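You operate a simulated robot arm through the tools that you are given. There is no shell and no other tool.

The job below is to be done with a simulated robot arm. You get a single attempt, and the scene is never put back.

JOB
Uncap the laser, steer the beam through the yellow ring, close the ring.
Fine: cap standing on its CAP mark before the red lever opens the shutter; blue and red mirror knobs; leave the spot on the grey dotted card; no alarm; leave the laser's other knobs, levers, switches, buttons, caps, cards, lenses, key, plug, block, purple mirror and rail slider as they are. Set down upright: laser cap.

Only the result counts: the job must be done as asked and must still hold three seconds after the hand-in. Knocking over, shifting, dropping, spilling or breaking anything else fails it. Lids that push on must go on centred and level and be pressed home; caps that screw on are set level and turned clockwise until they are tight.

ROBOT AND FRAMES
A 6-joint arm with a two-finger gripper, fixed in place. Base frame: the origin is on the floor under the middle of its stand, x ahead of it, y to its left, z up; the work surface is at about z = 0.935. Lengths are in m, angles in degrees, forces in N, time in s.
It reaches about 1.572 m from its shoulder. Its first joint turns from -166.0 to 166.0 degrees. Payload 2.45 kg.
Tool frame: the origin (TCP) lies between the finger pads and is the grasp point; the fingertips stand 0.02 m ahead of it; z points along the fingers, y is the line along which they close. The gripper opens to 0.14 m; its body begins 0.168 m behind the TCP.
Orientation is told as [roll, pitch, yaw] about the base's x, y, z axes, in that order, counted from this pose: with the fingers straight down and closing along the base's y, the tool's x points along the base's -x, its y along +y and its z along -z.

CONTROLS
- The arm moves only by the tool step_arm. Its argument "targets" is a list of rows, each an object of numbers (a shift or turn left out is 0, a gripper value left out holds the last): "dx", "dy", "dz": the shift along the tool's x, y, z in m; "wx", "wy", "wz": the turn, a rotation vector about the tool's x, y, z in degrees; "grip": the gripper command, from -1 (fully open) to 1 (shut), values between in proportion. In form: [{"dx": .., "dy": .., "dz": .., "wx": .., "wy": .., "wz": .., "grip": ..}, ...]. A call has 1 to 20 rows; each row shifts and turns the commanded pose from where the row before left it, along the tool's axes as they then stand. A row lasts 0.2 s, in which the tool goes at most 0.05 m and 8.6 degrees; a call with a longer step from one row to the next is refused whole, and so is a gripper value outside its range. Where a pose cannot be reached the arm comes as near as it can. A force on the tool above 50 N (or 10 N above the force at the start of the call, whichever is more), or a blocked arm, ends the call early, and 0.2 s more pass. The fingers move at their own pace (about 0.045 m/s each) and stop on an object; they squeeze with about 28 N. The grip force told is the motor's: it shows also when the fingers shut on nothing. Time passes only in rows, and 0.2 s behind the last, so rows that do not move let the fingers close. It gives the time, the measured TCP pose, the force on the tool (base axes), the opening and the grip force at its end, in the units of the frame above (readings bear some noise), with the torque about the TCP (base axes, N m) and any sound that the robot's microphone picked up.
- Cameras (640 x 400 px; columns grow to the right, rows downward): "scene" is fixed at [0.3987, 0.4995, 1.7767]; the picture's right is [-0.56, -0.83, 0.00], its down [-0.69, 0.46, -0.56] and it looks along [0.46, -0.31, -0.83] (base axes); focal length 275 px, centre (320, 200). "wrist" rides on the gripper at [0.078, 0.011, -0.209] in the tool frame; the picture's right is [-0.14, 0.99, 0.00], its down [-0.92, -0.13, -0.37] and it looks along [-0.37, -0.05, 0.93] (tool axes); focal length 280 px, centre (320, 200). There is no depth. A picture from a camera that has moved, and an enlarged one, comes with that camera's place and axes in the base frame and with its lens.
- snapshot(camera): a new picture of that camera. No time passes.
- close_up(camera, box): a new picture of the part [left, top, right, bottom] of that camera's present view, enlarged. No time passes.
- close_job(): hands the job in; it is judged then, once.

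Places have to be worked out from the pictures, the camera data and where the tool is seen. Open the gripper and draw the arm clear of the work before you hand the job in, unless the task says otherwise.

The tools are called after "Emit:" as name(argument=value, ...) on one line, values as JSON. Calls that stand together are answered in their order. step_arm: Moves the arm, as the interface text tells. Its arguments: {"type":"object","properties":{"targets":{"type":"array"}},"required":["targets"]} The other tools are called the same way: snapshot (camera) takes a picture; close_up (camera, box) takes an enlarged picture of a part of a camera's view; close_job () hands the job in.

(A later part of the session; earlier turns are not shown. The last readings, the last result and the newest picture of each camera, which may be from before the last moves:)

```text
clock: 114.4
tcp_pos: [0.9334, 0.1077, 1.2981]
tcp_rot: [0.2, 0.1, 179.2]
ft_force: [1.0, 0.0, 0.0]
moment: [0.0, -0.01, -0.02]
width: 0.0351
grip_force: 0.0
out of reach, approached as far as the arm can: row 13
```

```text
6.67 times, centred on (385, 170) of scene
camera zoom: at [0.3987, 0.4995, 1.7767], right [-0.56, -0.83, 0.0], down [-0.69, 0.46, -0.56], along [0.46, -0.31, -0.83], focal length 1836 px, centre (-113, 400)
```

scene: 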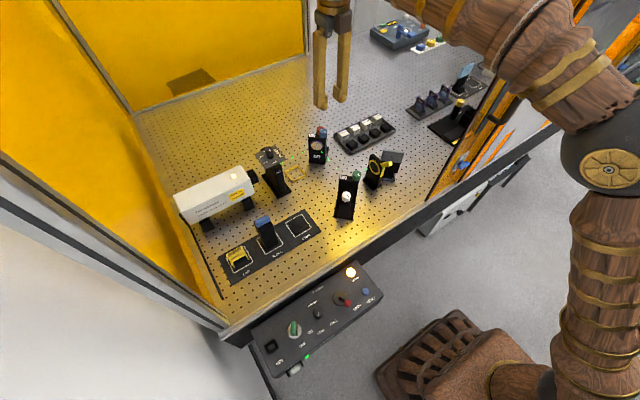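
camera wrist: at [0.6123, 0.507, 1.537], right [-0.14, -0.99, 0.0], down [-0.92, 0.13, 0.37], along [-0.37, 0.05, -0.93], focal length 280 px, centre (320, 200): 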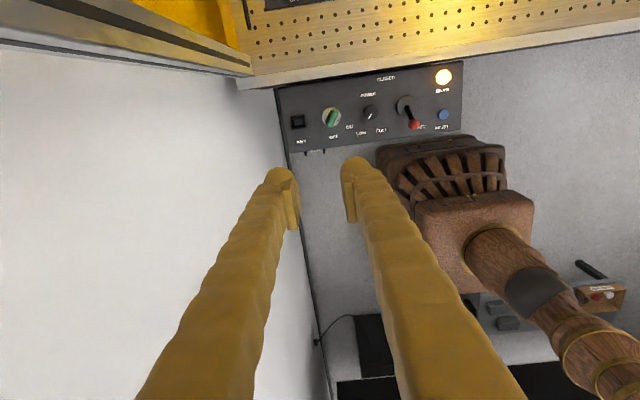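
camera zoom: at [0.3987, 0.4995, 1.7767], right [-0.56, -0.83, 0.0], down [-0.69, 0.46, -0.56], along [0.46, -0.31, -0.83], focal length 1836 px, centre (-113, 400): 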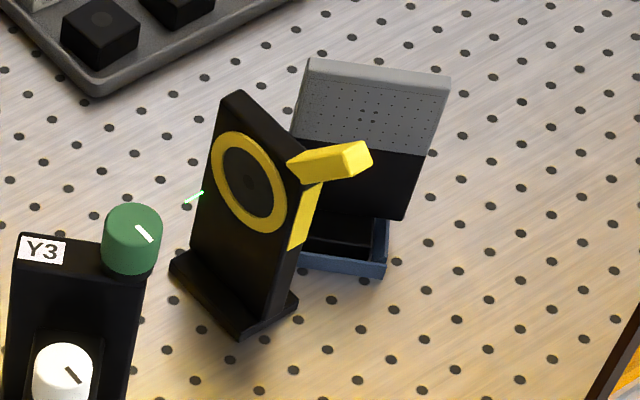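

I can see the beam: filter → Y2 → Y3 → toward the iris, but no spot on the ring or card yet. Zooming in on the iris, card and mirror areas.

Emit:
close_up(camera="scene", box=[360, 145, 395, 175])

Emit:
close_up(camera="scene", box=[375, 140, 415, 175])

Emit:
close_up(camera="scene", box=[305, 120, 365, 185])

Emit:
snapshot(camera="wrist")

```text
13.33 times, centred on (378, 160) of scene
camera zoom: at [0.3987, 0.4995, 1.7767], right [-0.56, -0.83, 0.0], down [-0.69, 0.46, -0.56], along [0.46, -0.31, -0.83], focal length 3673 px, centre (-447, 733)
```

zoom: 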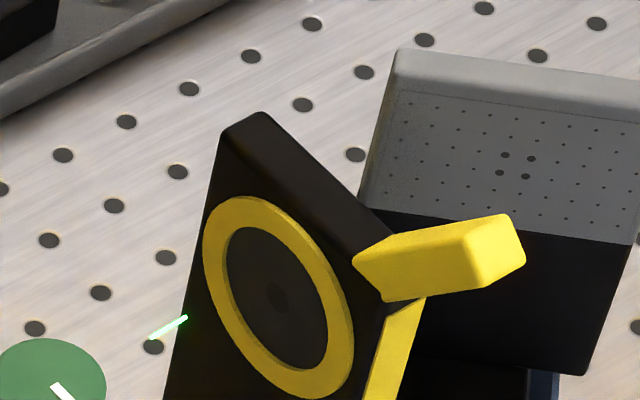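

```text
11.43 times, centred on (395, 158) of scene
camera zoom: at [0.3987, 0.4995, 1.7767], right [-0.56, -0.83, 0.0], down [-0.69, 0.46, -0.56], along [0.46, -0.31, -0.83], focal length 3148 px, centre (-537, 686)
```

zoom: 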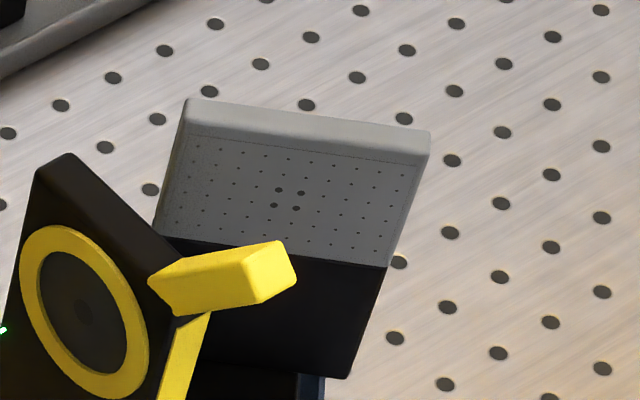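

```text
6.15 times, centred on (335, 152) of scene
camera zoom: at [0.3987, 0.4995, 1.7767], right [-0.56, -0.83, 0.0], down [-0.69, 0.46, -0.56], along [0.46, -0.31, -0.83], focal length 1695 px, centre (228, 492)
```

zoom: 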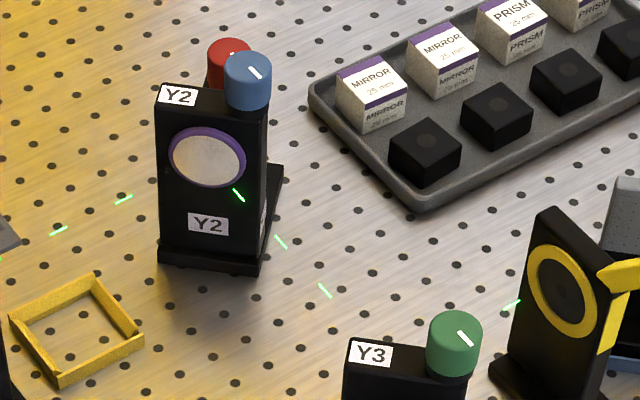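

```text
taken
camera wrist: at [1.0123, 0.0965, 1.507], right [-0.15, -0.99, 0.0], down [-0.92, 0.14, 0.37], along [-0.36, 0.05, -0.93], focal length 280 px, centre (320, 200)
```

wrist: 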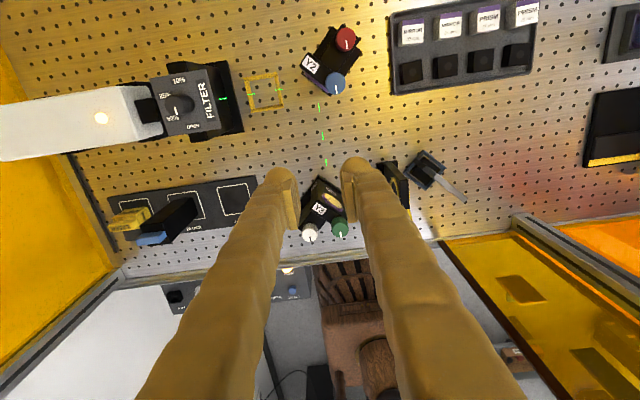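

Zooming the wrist camera, which looks down over the Y2–Y3–iris area.

Emit:
close_up(camera="wrist", box=[280, 60, 420, 180])

Emit:
close_up(camera="wrist", box=[360, 130, 480, 220])

Emit:
close_up(camera="wrist", box=[290, 160, 360, 250])

```text
3.33 times, centred on (350, 120) of wrist
camera zoom: at [1.0123, 0.0965, 1.507], right [-0.15, -0.99, 0.0], down [-0.92, 0.14, 0.37], along [-0.36, 0.05, -0.93], focal length 935 px, centre (220, 467)
```

zoom: 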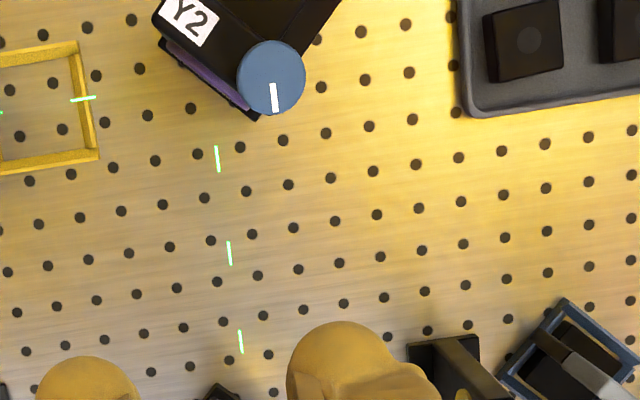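

```text
4.44 times, centred on (420, 175) of wrist
camera zoom: at [1.0123, 0.0965, 1.507], right [-0.15, -0.99, 0.0], down [-0.92, 0.14, 0.37], along [-0.36, 0.05, -0.93], focal length 1246 px, centre (-124, 311)
```

zoom: 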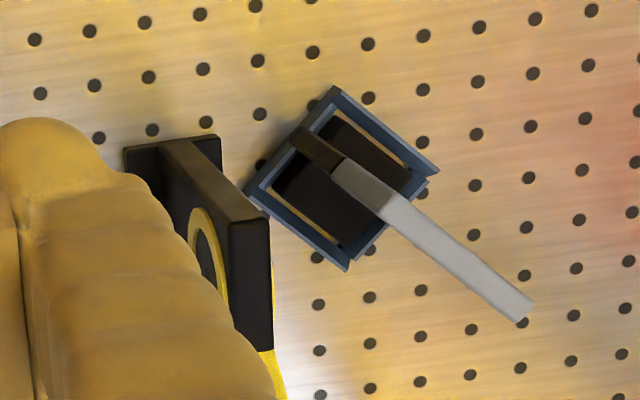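

```text
4.44 times, centred on (325, 205) of wrist
camera zoom: at [1.0123, 0.0965, 1.507], right [-0.15, -0.99, 0.0], down [-0.92, 0.14, 0.37], along [-0.36, 0.05, -0.93], focal length 1246 px, centre (298, 178)
```

zoom: 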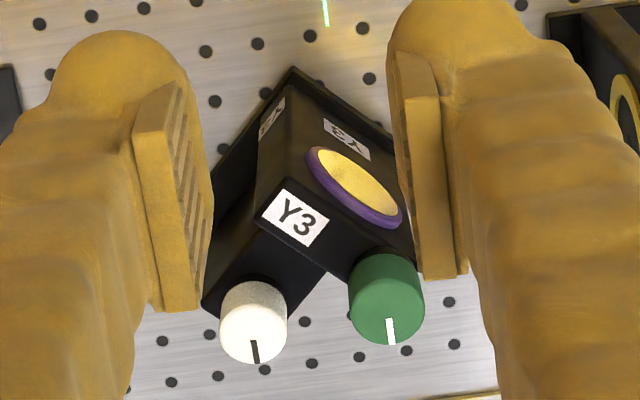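

The beam leaves Y3 along −y at x≈0.822, z≈1.04, while the ring centre is near (0.818, −0.014, 1.027). I'll zoom right in on the ring to look for a spot.

Emit:
close_up(camera="scene", box=[375, 152, 395, 172])

Emit:
close_up(camera="scene", box=[340, 170, 380, 200])

Emit:
close_up(camera="scene", box=[390, 140, 420, 165])

```text
16.00 times, centred on (385, 162) of scene
camera zoom: at [0.3987, 0.4995, 1.7767], right [-0.56, -0.83, 0.0], down [-0.69, 0.46, -0.56], along [0.46, -0.31, -0.83], focal length 4407 px, centre (-720, 808)
```

zoom: 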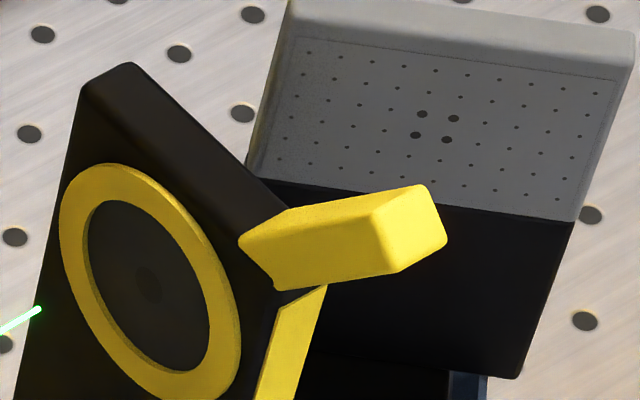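

```text
13.33 times, centred on (360, 185) of scene
camera zoom: at [0.3987, 0.4995, 1.7767], right [-0.56, -0.83, 0.0], down [-0.69, 0.46, -0.56], along [0.46, -0.31, -0.83], focal length 3673 px, centre (-213, 400)
```

zoom: 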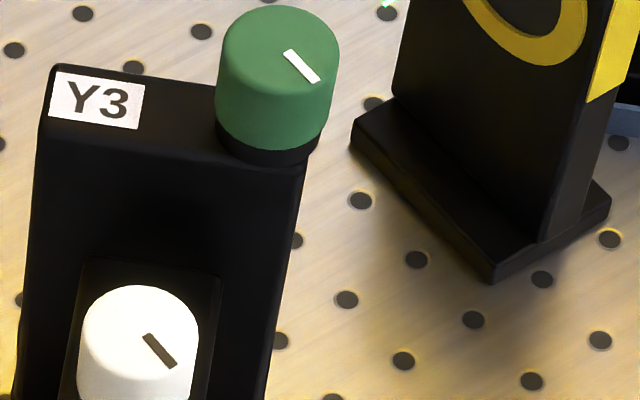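

```text
16.00 times, centred on (405, 152) of scene
camera zoom: at [0.3987, 0.4995, 1.7767], right [-0.56, -0.83, 0.0], down [-0.69, 0.46, -0.56], along [0.46, -0.31, -0.83], focal length 4407 px, centre (-1040, 960)
```

zoom: 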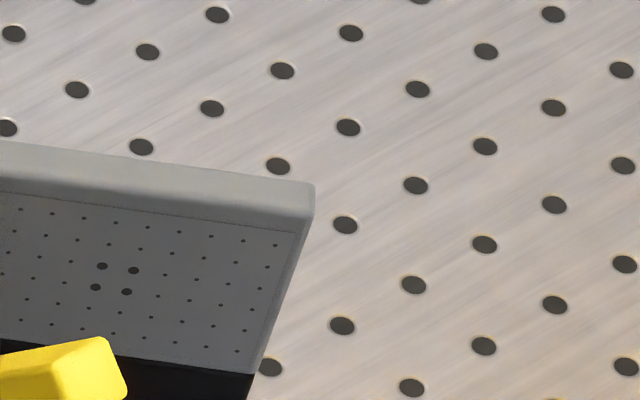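

No spot is visible on the ring or card yet. The beam leaves Y2 roughly 0.033 rad off, both upward and toward +y, so it needs steering with Y2's knobs. Moving above the blue knob with the jaws partly open.

Emit:
step_arm(targets=[{"dx": 0.0255, "dy": 0.0114, "dz": 0.0327, "grip": 0.1}, {"dx": 0.0255, "dy": 0.0114, "dz": 0.0327, "grip": 0.1}, {"dx": 0.0256, "dy": 0.0114, "dz": 0.0326}, {"wz": 7.5}, {"wz": 7.5}, {"wz": 7.5}, {"wz": 7.5}, {"wz": 7.5}, {"wz": 7.5}, {}])

Emit:
snapshot(camera="wrist")

Emit:
close_up(camera="wrist", box=[220, 100, 420, 240])

Emit:
snapshot(camera="scene")

```text
clock: 116.6
tcp_pos: [1.0062, 0.1049, 1.2005]
tcp_rot: [0.0, 0.0, 135.0]
ft_force: [-0.3, -0.1, -0.2]
moment: [0.02, 0.01, -0.01]
width: 0.0629
grip_force: 0.1
out of reach, approached as far as the arm can: row 1, 2, 3
```

```text
taken
camera wrist: at [1.0538, 0.0417, 1.4089], right [-0.8, -0.6, 0.0], down [-0.56, 0.74, 0.37], along [-0.22, 0.29, -0.93], focal length 280 px, centre (320, 200)
```

wrist: 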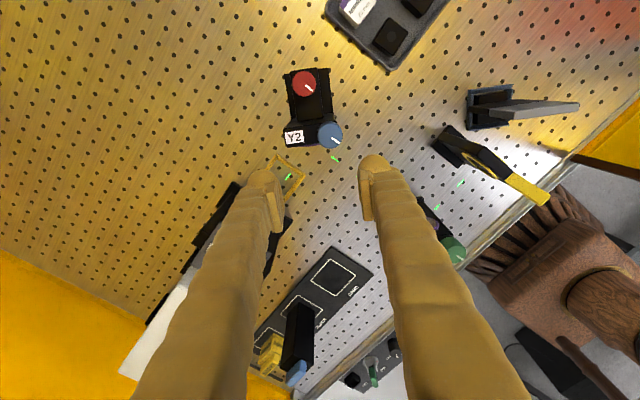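

```text
2.86 times, centred on (320, 170) of wrist
camera zoom: at [1.0538, 0.0417, 1.4089], right [-0.8, -0.6, 0.0], down [-0.56, 0.74, 0.37], along [-0.22, 0.29, -0.93], focal length 801 px, centre (320, 286)
```

zoom: 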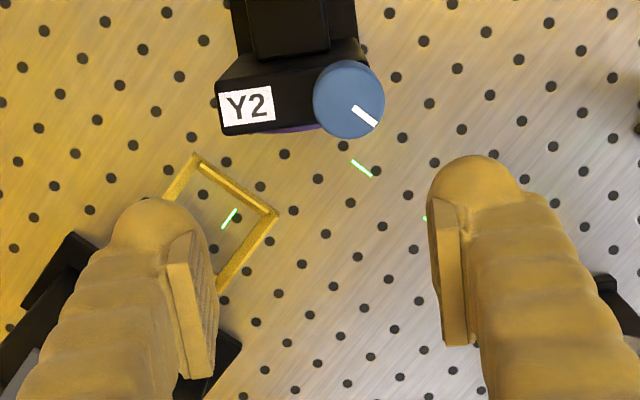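

```text
taken
```

scene: 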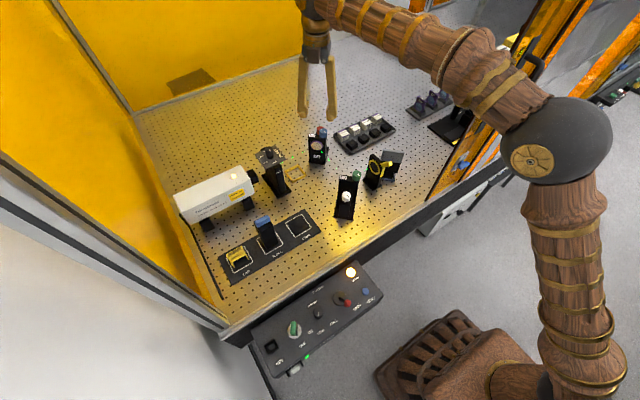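

The view is now well aligned with Y2, and I can also see the beam dashes running to the iris. Zooming there.

Emit:
close_up(camera="wrist", box=[410, 70, 590, 270])

Emit:
close_up(camera="wrist", box=[440, 110, 520, 200])

Emit:
close_up(camera="wrist", box=[270, 60, 360, 160])

```text
2.00 times, centred on (500, 170) of wrist
camera zoom: at [1.0538, 0.0417, 1.4089], right [-0.8, -0.6, 0.0], down [-0.56, 0.74, 0.37], along [-0.22, 0.29, -0.93], focal length 561 px, centre (-40, 260)
```

zoom: 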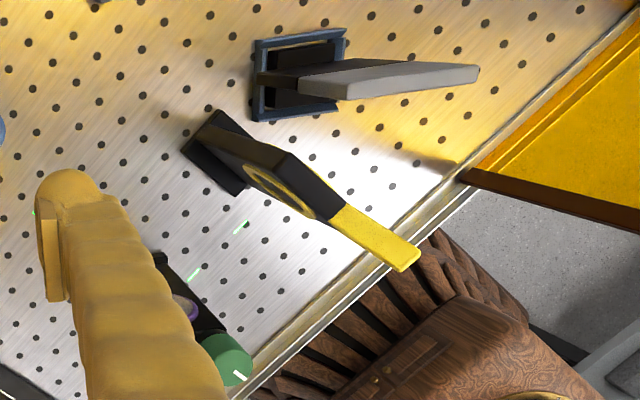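

```text
4.44 times, centred on (480, 155) of wrist
camera zoom: at [1.0538, 0.0417, 1.4089], right [-0.8, -0.6, 0.0], down [-0.56, 0.74, 0.37], along [-0.22, 0.29, -0.93], focal length 1246 px, centre (-391, 400)
```

zoom: 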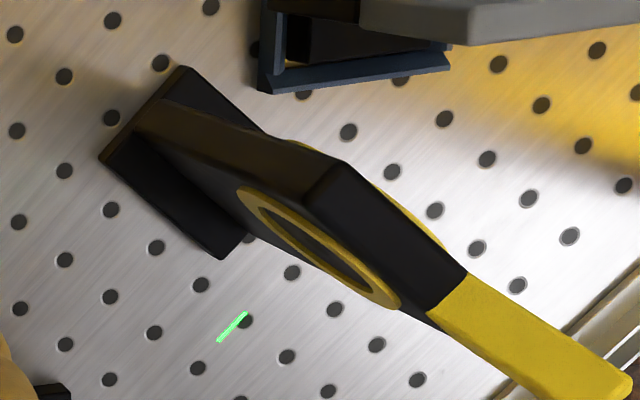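

```text
4.00 times, centred on (315, 110) of wrist
camera zoom: at [1.0538, 0.0417, 1.4089], right [-0.8, -0.6, 0.0], down [-0.56, 0.74, 0.37], along [-0.22, 0.29, -0.93], focal length 1122 px, centre (340, 560)
```

zoom: 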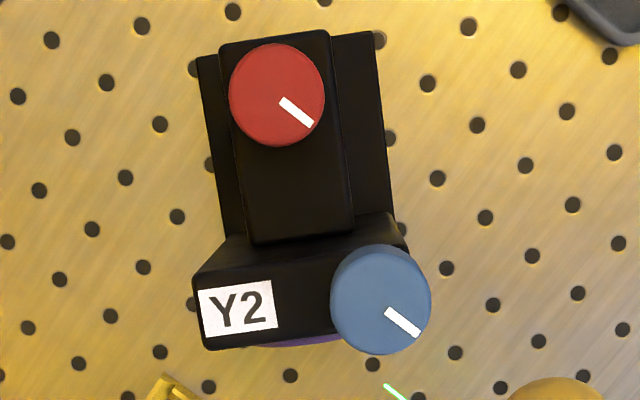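

The beam reaches the iris at about (0.823, 1.040), versus the ring centre at about (0.816, 1.033), so I need roughly 7 mm in −x and 7.5 mm down. Both knobs are clearly located. Positioning over the blue knob at (1.0155, 0.072).

Emit:
step_arm(targets=[{"dx": 0.0149, "dy": 0.0084, "dz": 0.03}, {"dx": 0.015, "dy": 0.0084, "dz": 0.035}, {}])

Emit:
close_up(camera="wrist", box=[220, 100, 420, 260])

Emit:
close_up(camera="scene", box=[280, 90, 360, 170])

```text
clock: 117.4
tcp_pos: [1.0154, 0.0718, 1.1368]
tcp_rot: [-0.1, 0.0, 135.1]
ft_force: [0.3, -0.1, -0.4]
moment: [0.02, 0.01, 0.0]
width: 0.063
grip_force: 0.1
```

```text
2.50 times, centred on (320, 180) of wrist
camera zoom: at [1.0646, 0.0087, 1.3447], right [-0.8, -0.6, 0.0], down [-0.56, 0.74, 0.37], along [-0.22, 0.29, -0.93], focal length 701 px, centre (320, 250)
```

zoom: 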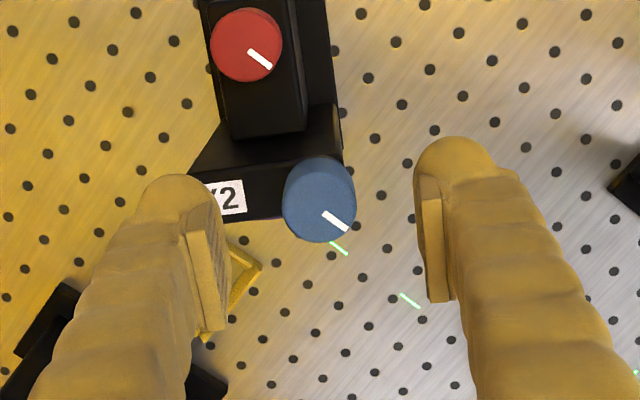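

```text
5.00 times, centred on (320, 130) of scene
camera zoom: at [0.3987, 0.4995, 1.7767], right [-0.56, -0.83, 0.0], down [-0.69, 0.46, -0.56], along [0.46, -0.31, -0.83], focal length 1377 px, centre (320, 550)
```

zoom: 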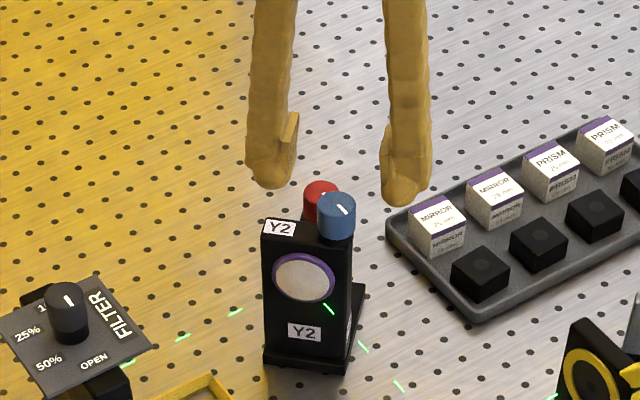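

The knob is centred between the fingers. Descending to z≈1.089, with the fingertips just above the mount top, then gripping the blue knob.

Emit:
step_arm(targets=[{"dz": 0.024}, {"dz": 0.0235}, {}, {"grip": 1}, {"grip": 1}, {"grip": 1}, {}])

Emit:
close_up(camera="wrist", box=[220, 100, 420, 260])

Emit:
close_up(camera="scene", box=[290, 110, 420, 230])

```text
clock: 119.0
tcp_pos: [1.0161, 0.0714, 1.088]
tcp_rot: [-0.1, 0.1, 135.0]
ft_force: [32.2, 25.1, 19.2]
moment: [0.52, -0.55, -0.07]
width: 0.0267
grip_force: 40.3
```

```text
2.50 times, centred on (320, 180) of wrist
camera zoom: at [1.0645, 0.0086, 1.2976], right [-0.8, -0.6, 0.0], down [-0.56, 0.74, 0.37], along [-0.22, 0.3, -0.93], focal length 701 px, centre (320, 250)
```

zoom: 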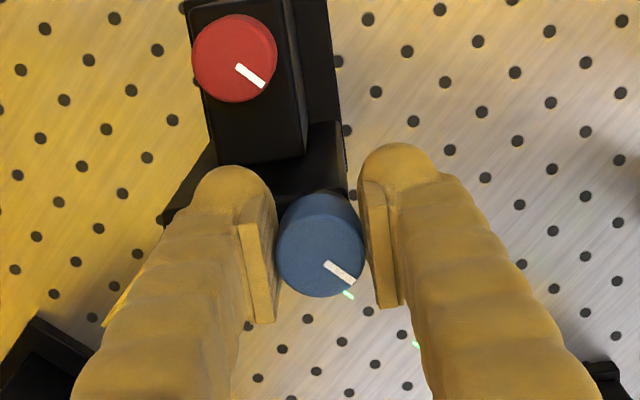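

```text
3.33 times, centred on (355, 170) of scene
camera zoom: at [0.3987, 0.4995, 1.7767], right [-0.56, -0.83, 0.0], down [-0.69, 0.46, -0.56], along [0.46, -0.31, -0.83], focal length 918 px, centre (203, 300)
```

zoom: 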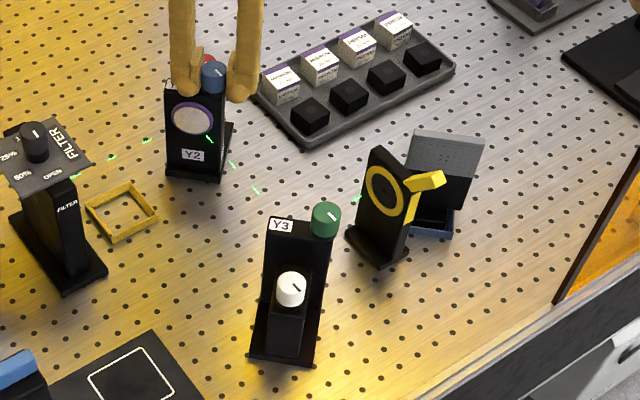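

The knob is gripped, but there is about 40 N of lateral and 19 N of upward force: I'm slightly off-centre and a bit low. Shifting 3 mm along the closing axis and 2 mm up.

Emit:
step_arm(targets=[{"dy": -0.0015, "dz": -0.001}, {"dy": -0.0015, "dz": -0.001}, {}])

```text
clock: 119.8
tcp_pos: [1.0162, 0.072, 1.0898]
tcp_rot: [0.1, -0.1, 135.0]
ft_force: [14.5, 4.8, 2.5]
moment: [0.22, -0.33, -0.08]
width: 0.0267
grip_force: 45.4
```

Emit:
step_arm(targets=[{"dy": -0.001, "dx": 0.0006}, {}])

Emit:
close_up(camera="wrist", box=[260, 120, 400, 240])

```text
clock: 120.4
tcp_pos: [1.0172, 0.0725, 1.0885]
tcp_rot: [0.2, -0.1, 135.1]
ft_force: [-29.2, -15.9, -5.4]
moment: [-0.03, 0.18, 0.1]
width: 0.0264
grip_force: 44.7
```

```text
3.33 times, centred on (330, 180) of wrist
camera zoom: at [1.0661, 0.0092, 1.2974], right [-0.8, -0.6, 0.0], down [-0.56, 0.74, 0.37], along [-0.23, 0.29, -0.93], focal length 935 px, centre (287, 267)
```

zoom: 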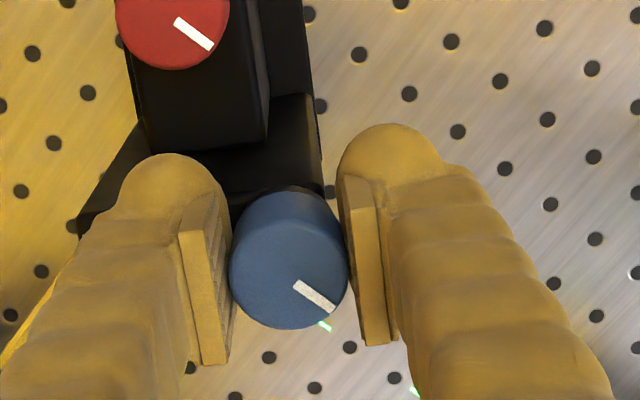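

Slightly overshot. Correcting by 0.7 mm to balance.

Emit:
step_arm(targets=[{"dy": 0.0006, "dx": -0.0003}, {}])

```text
clock: 121.2
tcp_pos: [1.016, 0.072, 1.0886]
tcp_rot: [0.1, -0.1, 135.0]
ft_force: [-5.5, -3.3, 2.7]
moment: [0.06, -0.12, 0.04]
width: 0.0266
grip_force: 44.9
stopped in row 2: the force on the tool passed its limit at 51 N (the readings are from after the stop); the commanded pose is now the measured one
```

Balanced. Turning the blue knob 16° clockwise (seen from above) as a test.

Emit:
step_arm(targets=[{"wz": 5}, {"wz": 5}, {"wz": 6}, {}])

Emit:
close_up(camera="wrist", box=[260, 120, 400, 240])

Emit:
close_up(camera="scene", box=[305, 120, 365, 185])

Emit:
close_up(camera="scene", box=[360, 145, 395, 175])

```text
clock: 122.2
tcp_pos: [1.0168, 0.0716, 1.0895]
tcp_rot: [0.2, 0.1, 118.8]
ft_force: [-22.0, -10.0, 14.7]
moment: [-0.11, 0.24, 0.04]
width: 0.0267
grip_force: 45.0
```

```text
3.33 times, centred on (330, 180) of wrist
camera zoom: at [1.0461, -0.0018, 1.2977], right [-0.93, -0.36, 0.0], down [-0.33, 0.87, 0.37], along [-0.13, 0.34, -0.93], focal length 935 px, centre (287, 267)
```

zoom: 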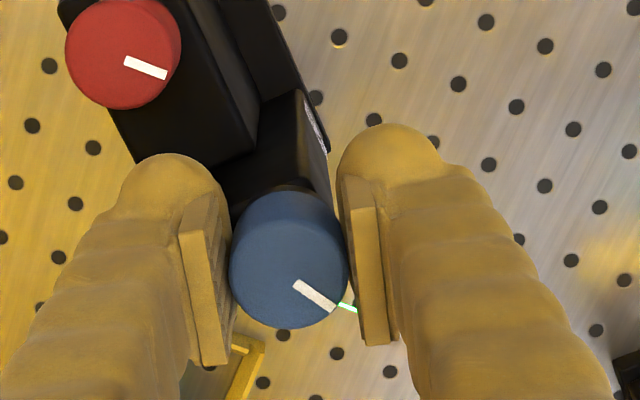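

```text
6.15 times, centred on (335, 152) of scene
camera zoom: at [0.3987, 0.4995, 1.7767], right [-0.56, -0.83, 0.0], down [-0.69, 0.46, -0.56], along [0.46, -0.31, -0.83], focal length 1695 px, centre (228, 492)
```

zoom: 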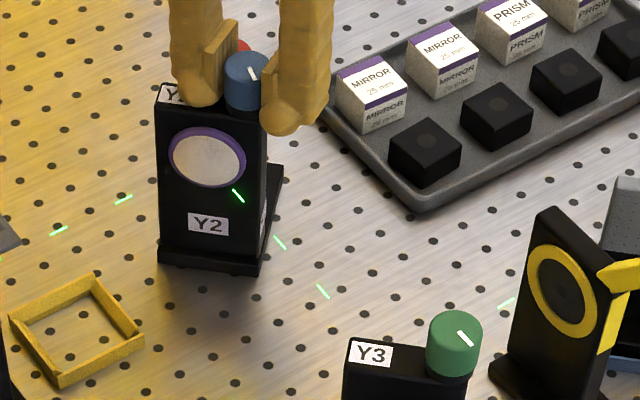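

```text
13.33 times, centred on (378, 160) of scene
camera zoom: at [0.3987, 0.4995, 1.7767], right [-0.56, -0.83, 0.0], down [-0.69, 0.46, -0.56], along [0.46, -0.31, -0.83], focal length 3673 px, centre (-447, 733)
```

zoom: 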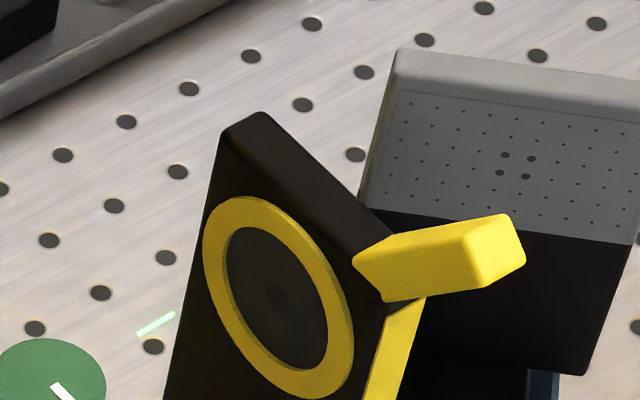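

The knob turned 16° and the dash near the iris moved. I'll take a wrist view to measure the beam's new position more precisely.

Emit:
snapshot(camera="wrist")

Emit:
close_up(camera="scene", box=[375, 152, 395, 172])

Emit:
close_up(camera="scene", box=[315, 140, 350, 175])

```text
taken
camera wrist: at [1.0461, -0.0018, 1.2977], right [-0.93, -0.36, 0.0], down [-0.33, 0.87, 0.37], along [-0.13, 0.34, -0.93], focal length 280 px, centre (320, 200)
```

wrist: 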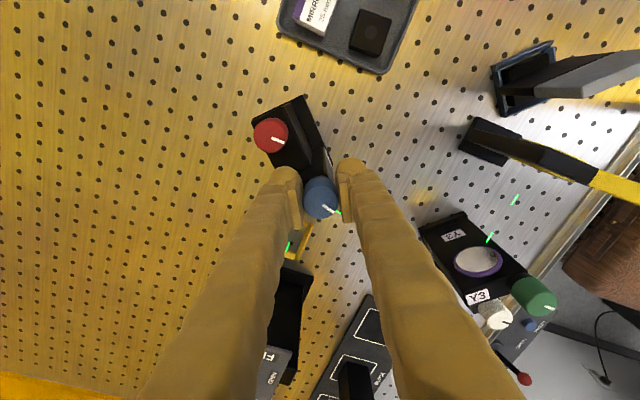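

```text
16.00 times, centred on (385, 162) of scene
camera zoom: at [0.3987, 0.4995, 1.7767], right [-0.56, -0.83, 0.0], down [-0.69, 0.46, -0.56], along [0.46, -0.31, -0.83], focal length 4407 px, centre (-720, 808)
```

zoom: 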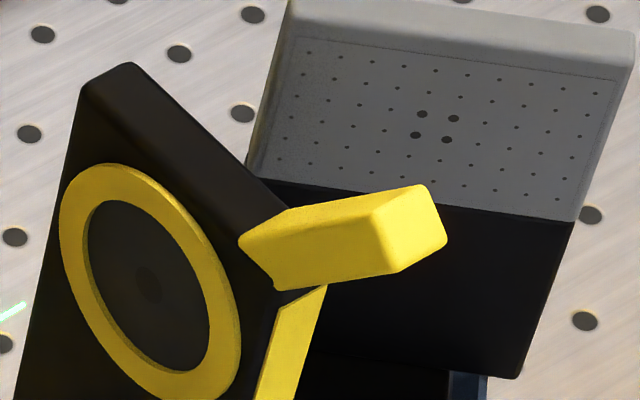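

```text
11.43 times, centred on (332, 158) of scene
camera zoom: at [0.3987, 0.4995, 1.7767], right [-0.56, -0.83, 0.0], down [-0.69, 0.46, -0.56], along [0.46, -0.31, -0.83], focal length 3148 px, centre (177, 686)
```

zoom: 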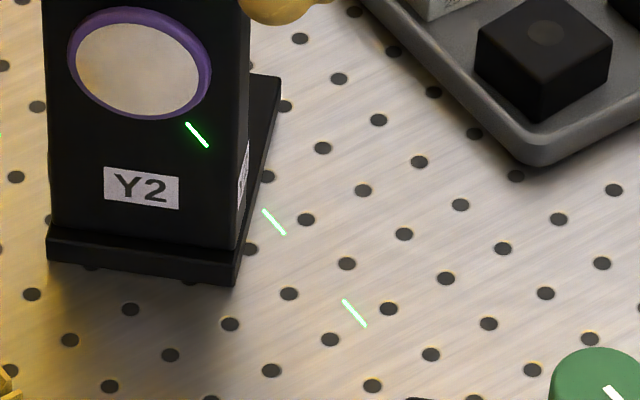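

Emit:
close_up(camera="wrist", box=[440, 140, 560, 260])

```text
3.33 times, centred on (500, 200) of wrist
camera zoom: at [1.0461, -0.0018, 1.2977], right [-0.93, -0.36, 0.0], down [-0.33, 0.87, 0.37], along [-0.13, 0.34, -0.93], focal length 935 px, centre (-280, 200)
```

zoom: 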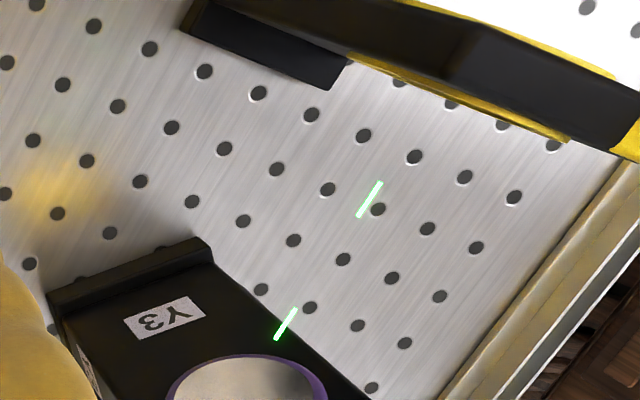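

Comparing both cameras, 16° clockwise moved the beam about +3.5 mm in x near the iris, so blue steers horizontally. I need about −7 mm from the start, which means turning roughly 45° counter-clockwise from here. Turning in small steps.

Emit:
step_arm(targets=[{"wz": -5}, {"wz": -5}, {"wz": -6}, {}])

```text
clock: 123.2
tcp_pos: [1.0169, 0.0718, 1.0882]
tcp_rot: [0.1, -0.1, 135.0]
ft_force: [-29.2, 3.0, 14.7]
moment: [0.11, 0.37, 0.06]
width: 0.0267
grip_force: 45.5
```

Relieving the small lateral offset, then continuing counter-clockwise.

Emit:
step_arm(targets=[{"dx": -0.0004, "dy": 0.0004, "dz": -0.0006}, {"wz": -5}, {"wz": -5}, {"wz": -5}, {}])

Emit:
close_up(camera="scene", box=[360, 145, 395, 175])

Emit:
close_up(camera="wrist", box=[260, 120, 400, 240])

```text
clock: 124.4
tcp_pos: [1.0173, 0.0731, 1.0881]
tcp_rot: [0.1, -0.1, 150.0]
ft_force: [8.3, 7.6, 1.9]
moment: [0.08, -0.09, -0.03]
width: 0.0265
grip_force: 45.0
```

```text
13.33 times, centred on (378, 160) of scene
camera zoom: at [0.3987, 0.4995, 1.7767], right [-0.56, -0.83, 0.0], down [-0.69, 0.46, -0.56], along [0.46, -0.31, -0.83], focal length 3673 px, centre (-447, 733)
```

zoom: 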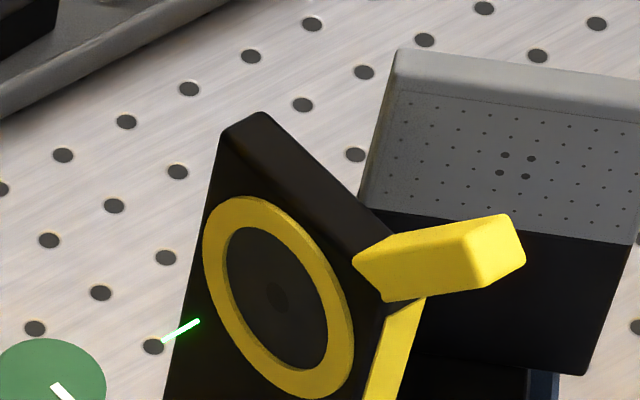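

```text
3.33 times, centred on (330, 180) of wrist
camera zoom: at [1.0808, 0.0241, 1.2977], right [-0.61, -0.79, 0.0], down [-0.73, 0.57, 0.37], along [-0.29, 0.23, -0.93], focal length 935 px, centre (287, 267)
```

zoom: 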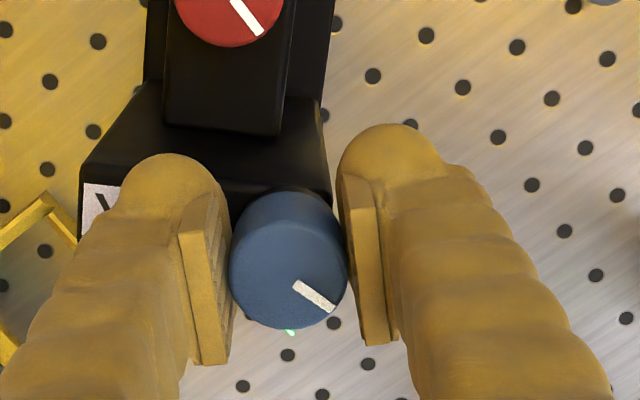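

At −15° from the start the dash moved consistently. Turning another 16° counter-clockwise.

Emit:
step_arm(targets=[{"wz": -5}, {"wz": -5}, {"wz": -6}, {}])

Emit:
close_up(camera="scene", box=[360, 145, 395, 175])

Emit:
snapshot(camera="wrist")

```text
clock: 125.4
tcp_pos: [1.0176, 0.073, 1.0886]
tcp_rot: [0.0, -0.1, 166.1]
ft_force: [26.7, 23.0, -1.6]
moment: [0.24, -0.32, -0.08]
width: 0.0267
grip_force: 45.4
```

```text
13.33 times, centred on (378, 160) of scene
camera zoom: at [0.3987, 0.4995, 1.7767], right [-0.56, -0.83, 0.0], down [-0.69, 0.46, -0.56], along [0.46, -0.31, -0.83], focal length 3673 px, centre (-447, 733)
```

zoom: 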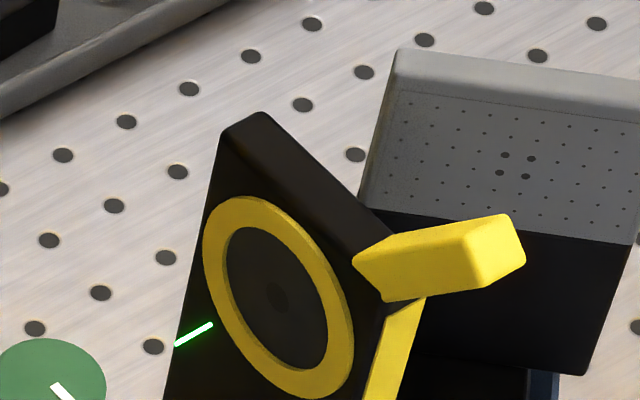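

```text
taken
camera wrist: at [1.092, 0.0436, 1.2976], right [-0.37, -0.93, 0.0], down [-0.86, 0.35, 0.37], along [-0.34, 0.14, -0.93], focal length 280 px, centre (320, 200)
```

wrist: 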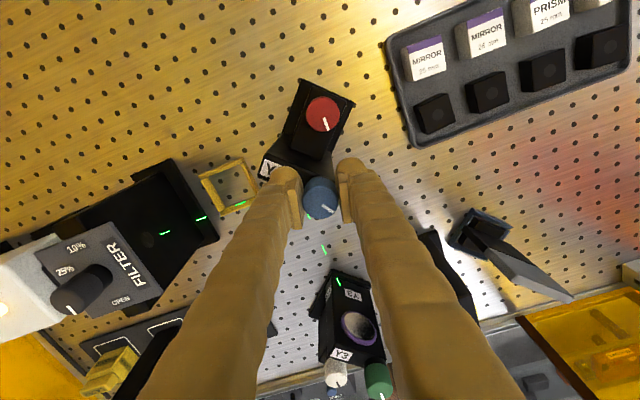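

The blue knob is near the horizontal target. Releasing it, rising, and moving to the red knob.

Emit:
step_arm(targets=[{"grip": 0.2}, {"grip": 0.1}, {"grip": 0.1}, {"dz": -0.03}, {"dz": -0.03}, {}])

Emit:
snapshot(camera="wrist")

Emit:
close_up(camera="wrist", box=[250, 60, 400, 220])

```text
clock: 126.8
tcp_pos: [1.0185, 0.0727, 1.1486]
tcp_rot: [0.0, -0.2, 165.9]
ft_force: [0.2, 0.6, -0.6]
moment: [-0.02, -0.01, 0.04]
width: 0.0628
grip_force: 0.0
```

```text
taken
camera wrist: at [1.0926, 0.0424, 1.3572], right [-0.37, -0.93, 0.0], down [-0.86, 0.35, 0.37], along [-0.34, 0.14, -0.93], focal length 280 px, centre (320, 200)
```

wrist: 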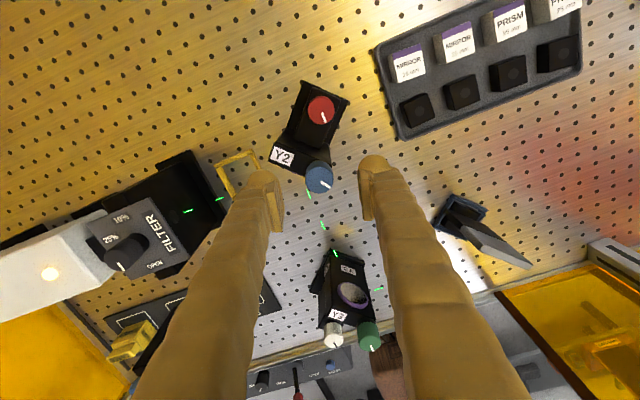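

```text
2.50 times, centred on (325, 140) of wrist
camera zoom: at [1.0926, 0.0424, 1.3572], right [-0.37, -0.93, 0.0], down [-0.86, 0.35, 0.37], along [-0.34, 0.14, -0.93], focal length 701 px, centre (308, 350)
```

zoom: 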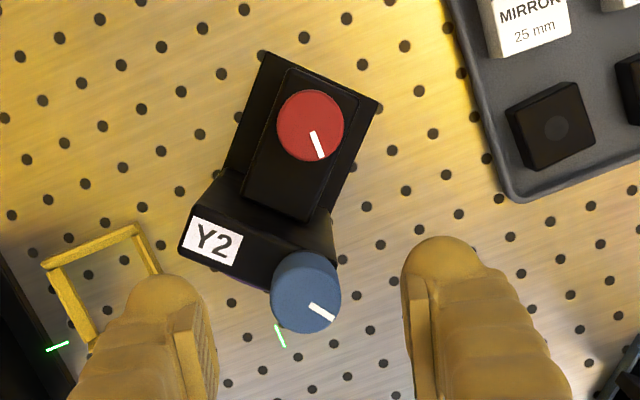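

Turning to yaw 135° and moving over the red knob at (1.072, 0.049).

Emit:
step_arm(targets=[{"wz": 7.75}, {"wz": 7.75}, {"wz": 7.75}, {"wz": 7.75}, {"dx": 0.028, "dy": -0.0105, "dz": 0.015}, {"dx": 0.028, "dy": -0.0105, "dz": 0.025}, {}])

Emit:
close_up(camera="wrist", box=[220, 100, 420, 260])

Emit:
close_up(camera="scene", box=[280, 90, 360, 170])

```text
clock: 128.4
tcp_pos: [1.0722, 0.0489, 1.1084]
tcp_rot: [0.1, 0.0, 135.0]
ft_force: [-0.7, 0.2, -0.4]
moment: [0.02, 0.02, 0.01]
width: 0.0628
grip_force: 0.0
```

```text
2.50 times, centred on (320, 180) of wrist
camera zoom: at [1.1203, -0.0145, 1.3171], right [-0.8, -0.6, 0.0], down [-0.56, 0.74, 0.37], along [-0.23, 0.29, -0.93], focal length 701 px, centre (320, 250)
```

zoom: 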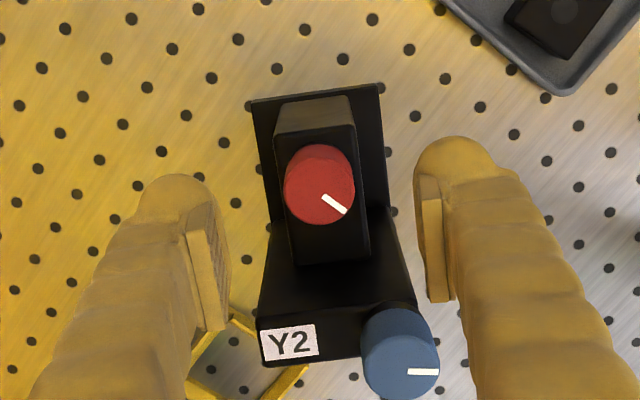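

```text
5.00 times, centred on (320, 130) of scene
camera zoom: at [0.3987, 0.4995, 1.7767], right [-0.56, -0.83, 0.0], down [-0.69, 0.46, -0.56], along [0.46, -0.31, -0.83], focal length 1377 px, centre (320, 550)
```

zoom: 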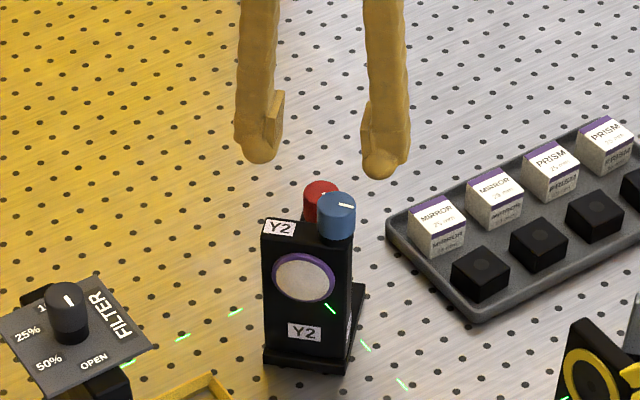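

Well centred. Fine shift, descending to z≈1.052 and gripping the red knob.

Emit:
step_arm(targets=[{"dx": 0.0018, "dy": -0.001, "dz": 0.02}, {"dz": 0.02}, {"dz": 0.016}, {"grip": 0.5}, {"grip": 0.62}, {"grip": 1}, {}])

Emit:
close_up(camera="wrist", box=[220, 100, 420, 260])

```text
clock: 130.0
tcp_pos: [1.0741, 0.0461, 1.0528]
tcp_rot: [0.2, 0.0, 135.0]
ft_force: [-12.5, -6.3, -0.8]
moment: [-0.1, 0.11, 0.03]
width: 0.0264
grip_force: 37.7
```

```text
2.50 times, centred on (320, 180) of wrist
camera zoom: at [1.1231, -0.0166, 1.2618], right [-0.8, -0.6, 0.0], down [-0.56, 0.74, 0.37], along [-0.23, 0.29, -0.93], focal length 701 px, centre (320, 250)
```

zoom: 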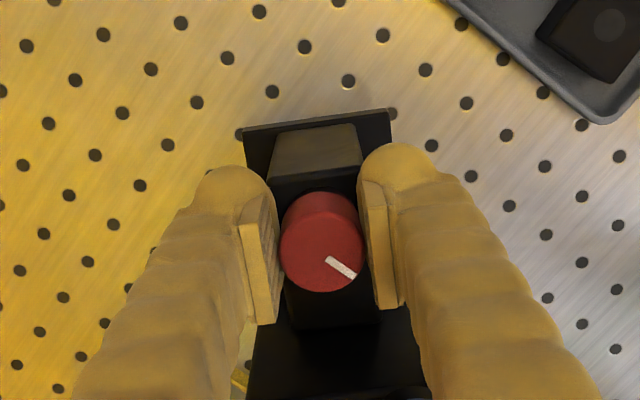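

Gripped with only a modest side load. Test turn: 10° counter-clockwise, then checking the dash near the iris.

Emit:
step_arm(targets=[{"wz": -5}, {"wz": -5}, {}])

Emit:
close_up(camera="scene", box=[360, 145, 395, 175])

Emit:
close_up(camera="scene", box=[315, 140, 350, 175])

```text
clock: 130.8
tcp_pos: [1.0737, 0.0477, 1.0543]
tcp_rot: [0.2, -0.1, 145.1]
ft_force: [17.7, -4.4, -2.7]
moment: [-0.03, -0.21, -0.01]
width: 0.0266
grip_force: 45.0
```

```text
13.33 times, centred on (378, 160) of scene
camera zoom: at [0.3987, 0.4995, 1.7767], right [-0.56, -0.83, 0.0], down [-0.69, 0.46, -0.56], along [0.46, -0.31, -0.83], focal length 3673 px, centre (-447, 733)
```

zoom: 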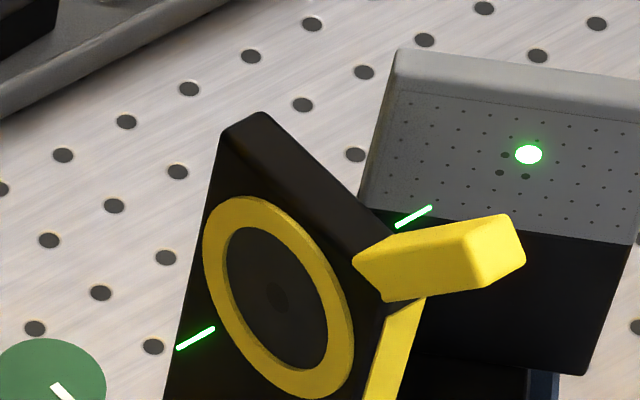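

```text
11.43 times, centred on (332, 158) of scene
camera zoom: at [0.3987, 0.4995, 1.7767], right [-0.56, -0.83, 0.0], down [-0.69, 0.46, -0.56], along [0.46, -0.31, -0.83], focal length 3148 px, centre (177, 686)
```

zoom: 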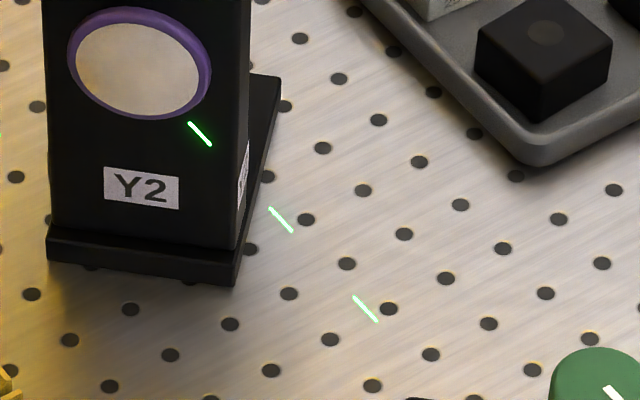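

Excellent: the beam passes through the ring and a green spot is on the grey dotted card, about 12 px right of and above the four centre dots. Red steers vertically, and the beam is still roughly 5 mm high at the ring, so I'll turn red further counter-clockwise in small steps.

Emit:
step_arm(targets=[{"wz": -5, "dx": 0.0002}, {"wz": -5}, {}])

Emit:
close_up(camera="scene", box=[360, 145, 395, 175])

```text
clock: 131.8
tcp_pos: [1.0753, 0.0484, 1.0531]
tcp_rot: [0.0, 0.0, 155.0]
ft_force: [7.8, 0.4, -5.7]
moment: [-0.01, -0.11, -0.02]
width: 0.0263
grip_force: 45.1
stopped in row 3: the force on the tool passed its limit at 51 N (the readings are from after the stop); the commanded pose is now the measured one
```

```text
13.33 times, centred on (378, 160) of scene
camera zoom: at [0.3987, 0.4995, 1.7767], right [-0.56, -0.83, 0.0], down [-0.69, 0.46, -0.56], along [0.46, -0.31, -0.83], focal length 3673 px, centre (-447, 733)
```

zoom: 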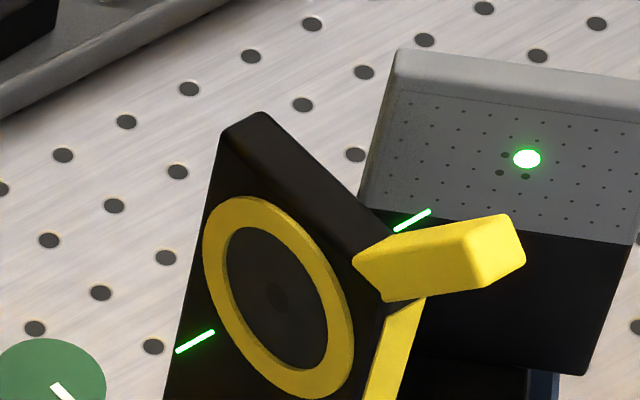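

The spot moved 4.5 px down per 10°, so about 18–20° more is needed. I've reached a comfortable grip limit, so I'll release, rise, turn back and regrip the red knob.

Emit:
step_arm(targets=[{"grip": 0.4}, {"grip": 0.25}, {"grip": 0.25}, {"dz": -0.03}, {"dz": -0.025}, {"wz": 7.5}, {"wz": 7.5}, {"wz": 7.5}, {"wz": 7.5}, {}])

Emit:
close_up(camera="wrist", box=[220, 100, 420, 260])

Emit:
close_up(camera="scene", box=[360, 145, 395, 175])

```text
clock: 134.0
tcp_pos: [1.074, 0.0466, 1.1078]
tcp_rot: [0.0, 0.0, 124.9]
ft_force: [-0.2, -0.2, 0.7]
moment: [0.02, 0.0, -0.01]
width: 0.0525
grip_force: 0.1
```

```text
2.50 times, centred on (320, 180) of wrist
camera zoom: at [1.1103, -0.0235, 1.3171], right [-0.89, -0.45, 0.0], down [-0.42, 0.83, 0.37], along [-0.17, 0.33, -0.93], focal length 701 px, centre (320, 250)
```

zoom: 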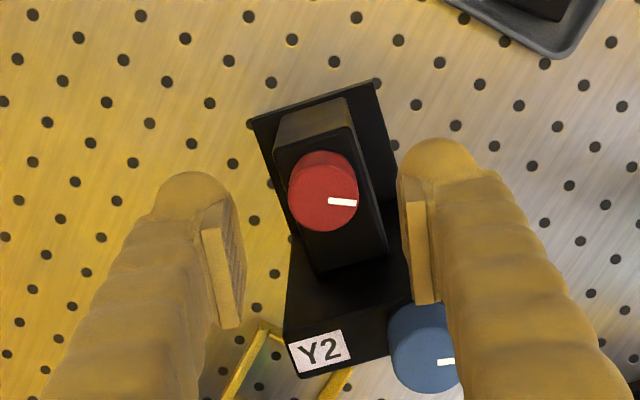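

```text
13.33 times, centred on (378, 160) of scene
camera zoom: at [0.3987, 0.4995, 1.7767], right [-0.56, -0.83, 0.0], down [-0.69, 0.46, -0.56], along [0.46, -0.31, -0.83], focal length 3673 px, centre (-447, 733)
```

zoom: 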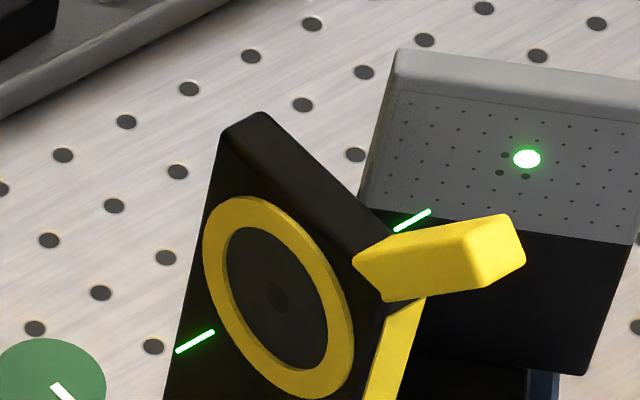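

The knob is free and the spot hasn't changed. Regripping red at this yaw and turning 18° counter-clockwise.

Emit:
step_arm(targets=[{"dx": -0.0007, "dy": -0.0008, "dz": 0.02}, {"dz": 0.02}, {"dz": 0.0155}, {"grip": 0.6}, {"grip": 1}, {"grip": 1}, {}])

```text
clock: 135.6
tcp_pos: [1.0731, 0.047, 1.0521]
tcp_rot: [0.1, 0.0, 125.0]
ft_force: [-33.2, -24.4, -2.0]
moment: [-0.27, 0.35, 0.09]
width: 0.0263
grip_force: 45.4
```

Balancing the side load along the closing axis.

Emit:
step_arm(targets=[{"dy": 0.0008}, {}])

```text
clock: 136.2
tcp_pos: [1.0714, 0.0467, 1.0527]
tcp_rot: [0.1, 0.0, 124.9]
ft_force: [-35.6, -27.9, -7.3]
moment: [-0.28, 0.34, 0.12]
width: 0.0267
grip_force: 45.0
```

Emit:
step_arm(targets=[{"dy": -0.001}, {"dy": -0.001}, {}])

```text
clock: 136.6
tcp_pos: [1.0721, 0.047, 1.0531]
tcp_rot: [0.2, 0.0, 125.1]
ft_force: [-5.0, -2.6, 1.2]
moment: [-0.13, 0.02, 0.01]
width: 0.0264
grip_force: 45.4
stopped in row 2: the force on the tool passed its limit at 59 N (the readings are from after the stop); the commanded pose is now the measured one
```

Balanced now. Turning red 18° counter-clockwise in steps.

Emit:
step_arm(targets=[{"wz": -5}, {"wz": -5}, {}])

Emit:
close_up(camera="scene", box=[360, 145, 395, 175])

```text
clock: 137.4
tcp_pos: [1.0728, 0.0479, 1.0516]
tcp_rot: [0.1, 0.0, 135.1]
ft_force: [0.8, -1.4, 6.2]
moment: [0.03, 0.01, 0.03]
width: 0.0268
grip_force: 45.0
```

```text
13.33 times, centred on (378, 160) of scene
camera zoom: at [0.3987, 0.4995, 1.7767], right [-0.56, -0.83, 0.0], down [-0.69, 0.46, -0.56], along [0.46, -0.31, -0.83], focal length 3673 px, centre (-447, 733)
```

zoom: 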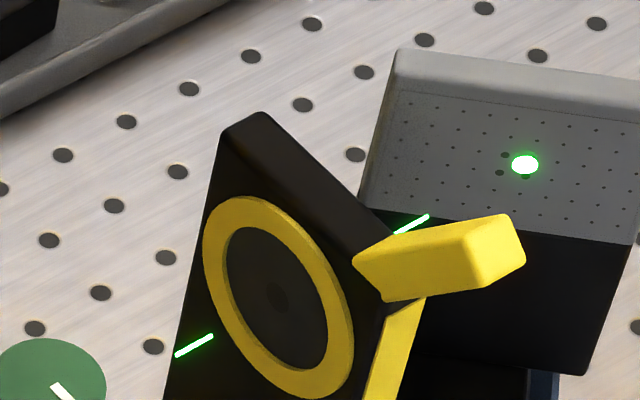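

Nearly there vertically. Turning red another 6°.

Emit:
step_arm(targets=[{"wz": -3}, {"wz": -3}, {}])

Emit:
close_up(camera="scene", box=[360, 145, 395, 175])

```text
clock: 138.2
tcp_pos: [1.0722, 0.0475, 1.0519]
tcp_rot: [0.1, 0.0, 141.0]
ft_force: [14.8, -1.7, 10.6]
moment: [-0.02, -0.18, -0.01]
width: 0.0266
grip_force: 44.7
```

```text
13.33 times, centred on (378, 160) of scene
camera zoom: at [0.3987, 0.4995, 1.7767], right [-0.56, -0.83, 0.0], down [-0.69, 0.46, -0.56], along [0.46, -0.31, -0.83], focal length 3673 px, centre (-447, 733)
```

zoom: 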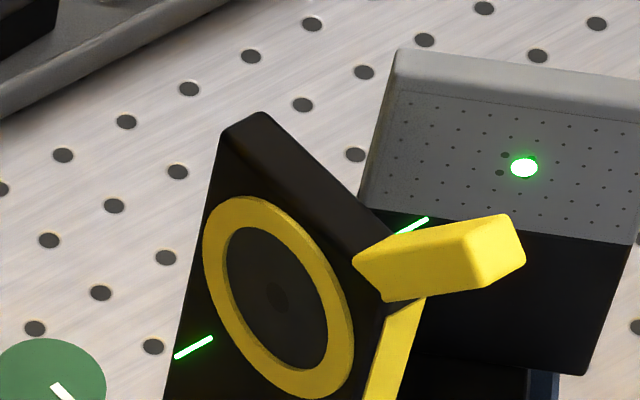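

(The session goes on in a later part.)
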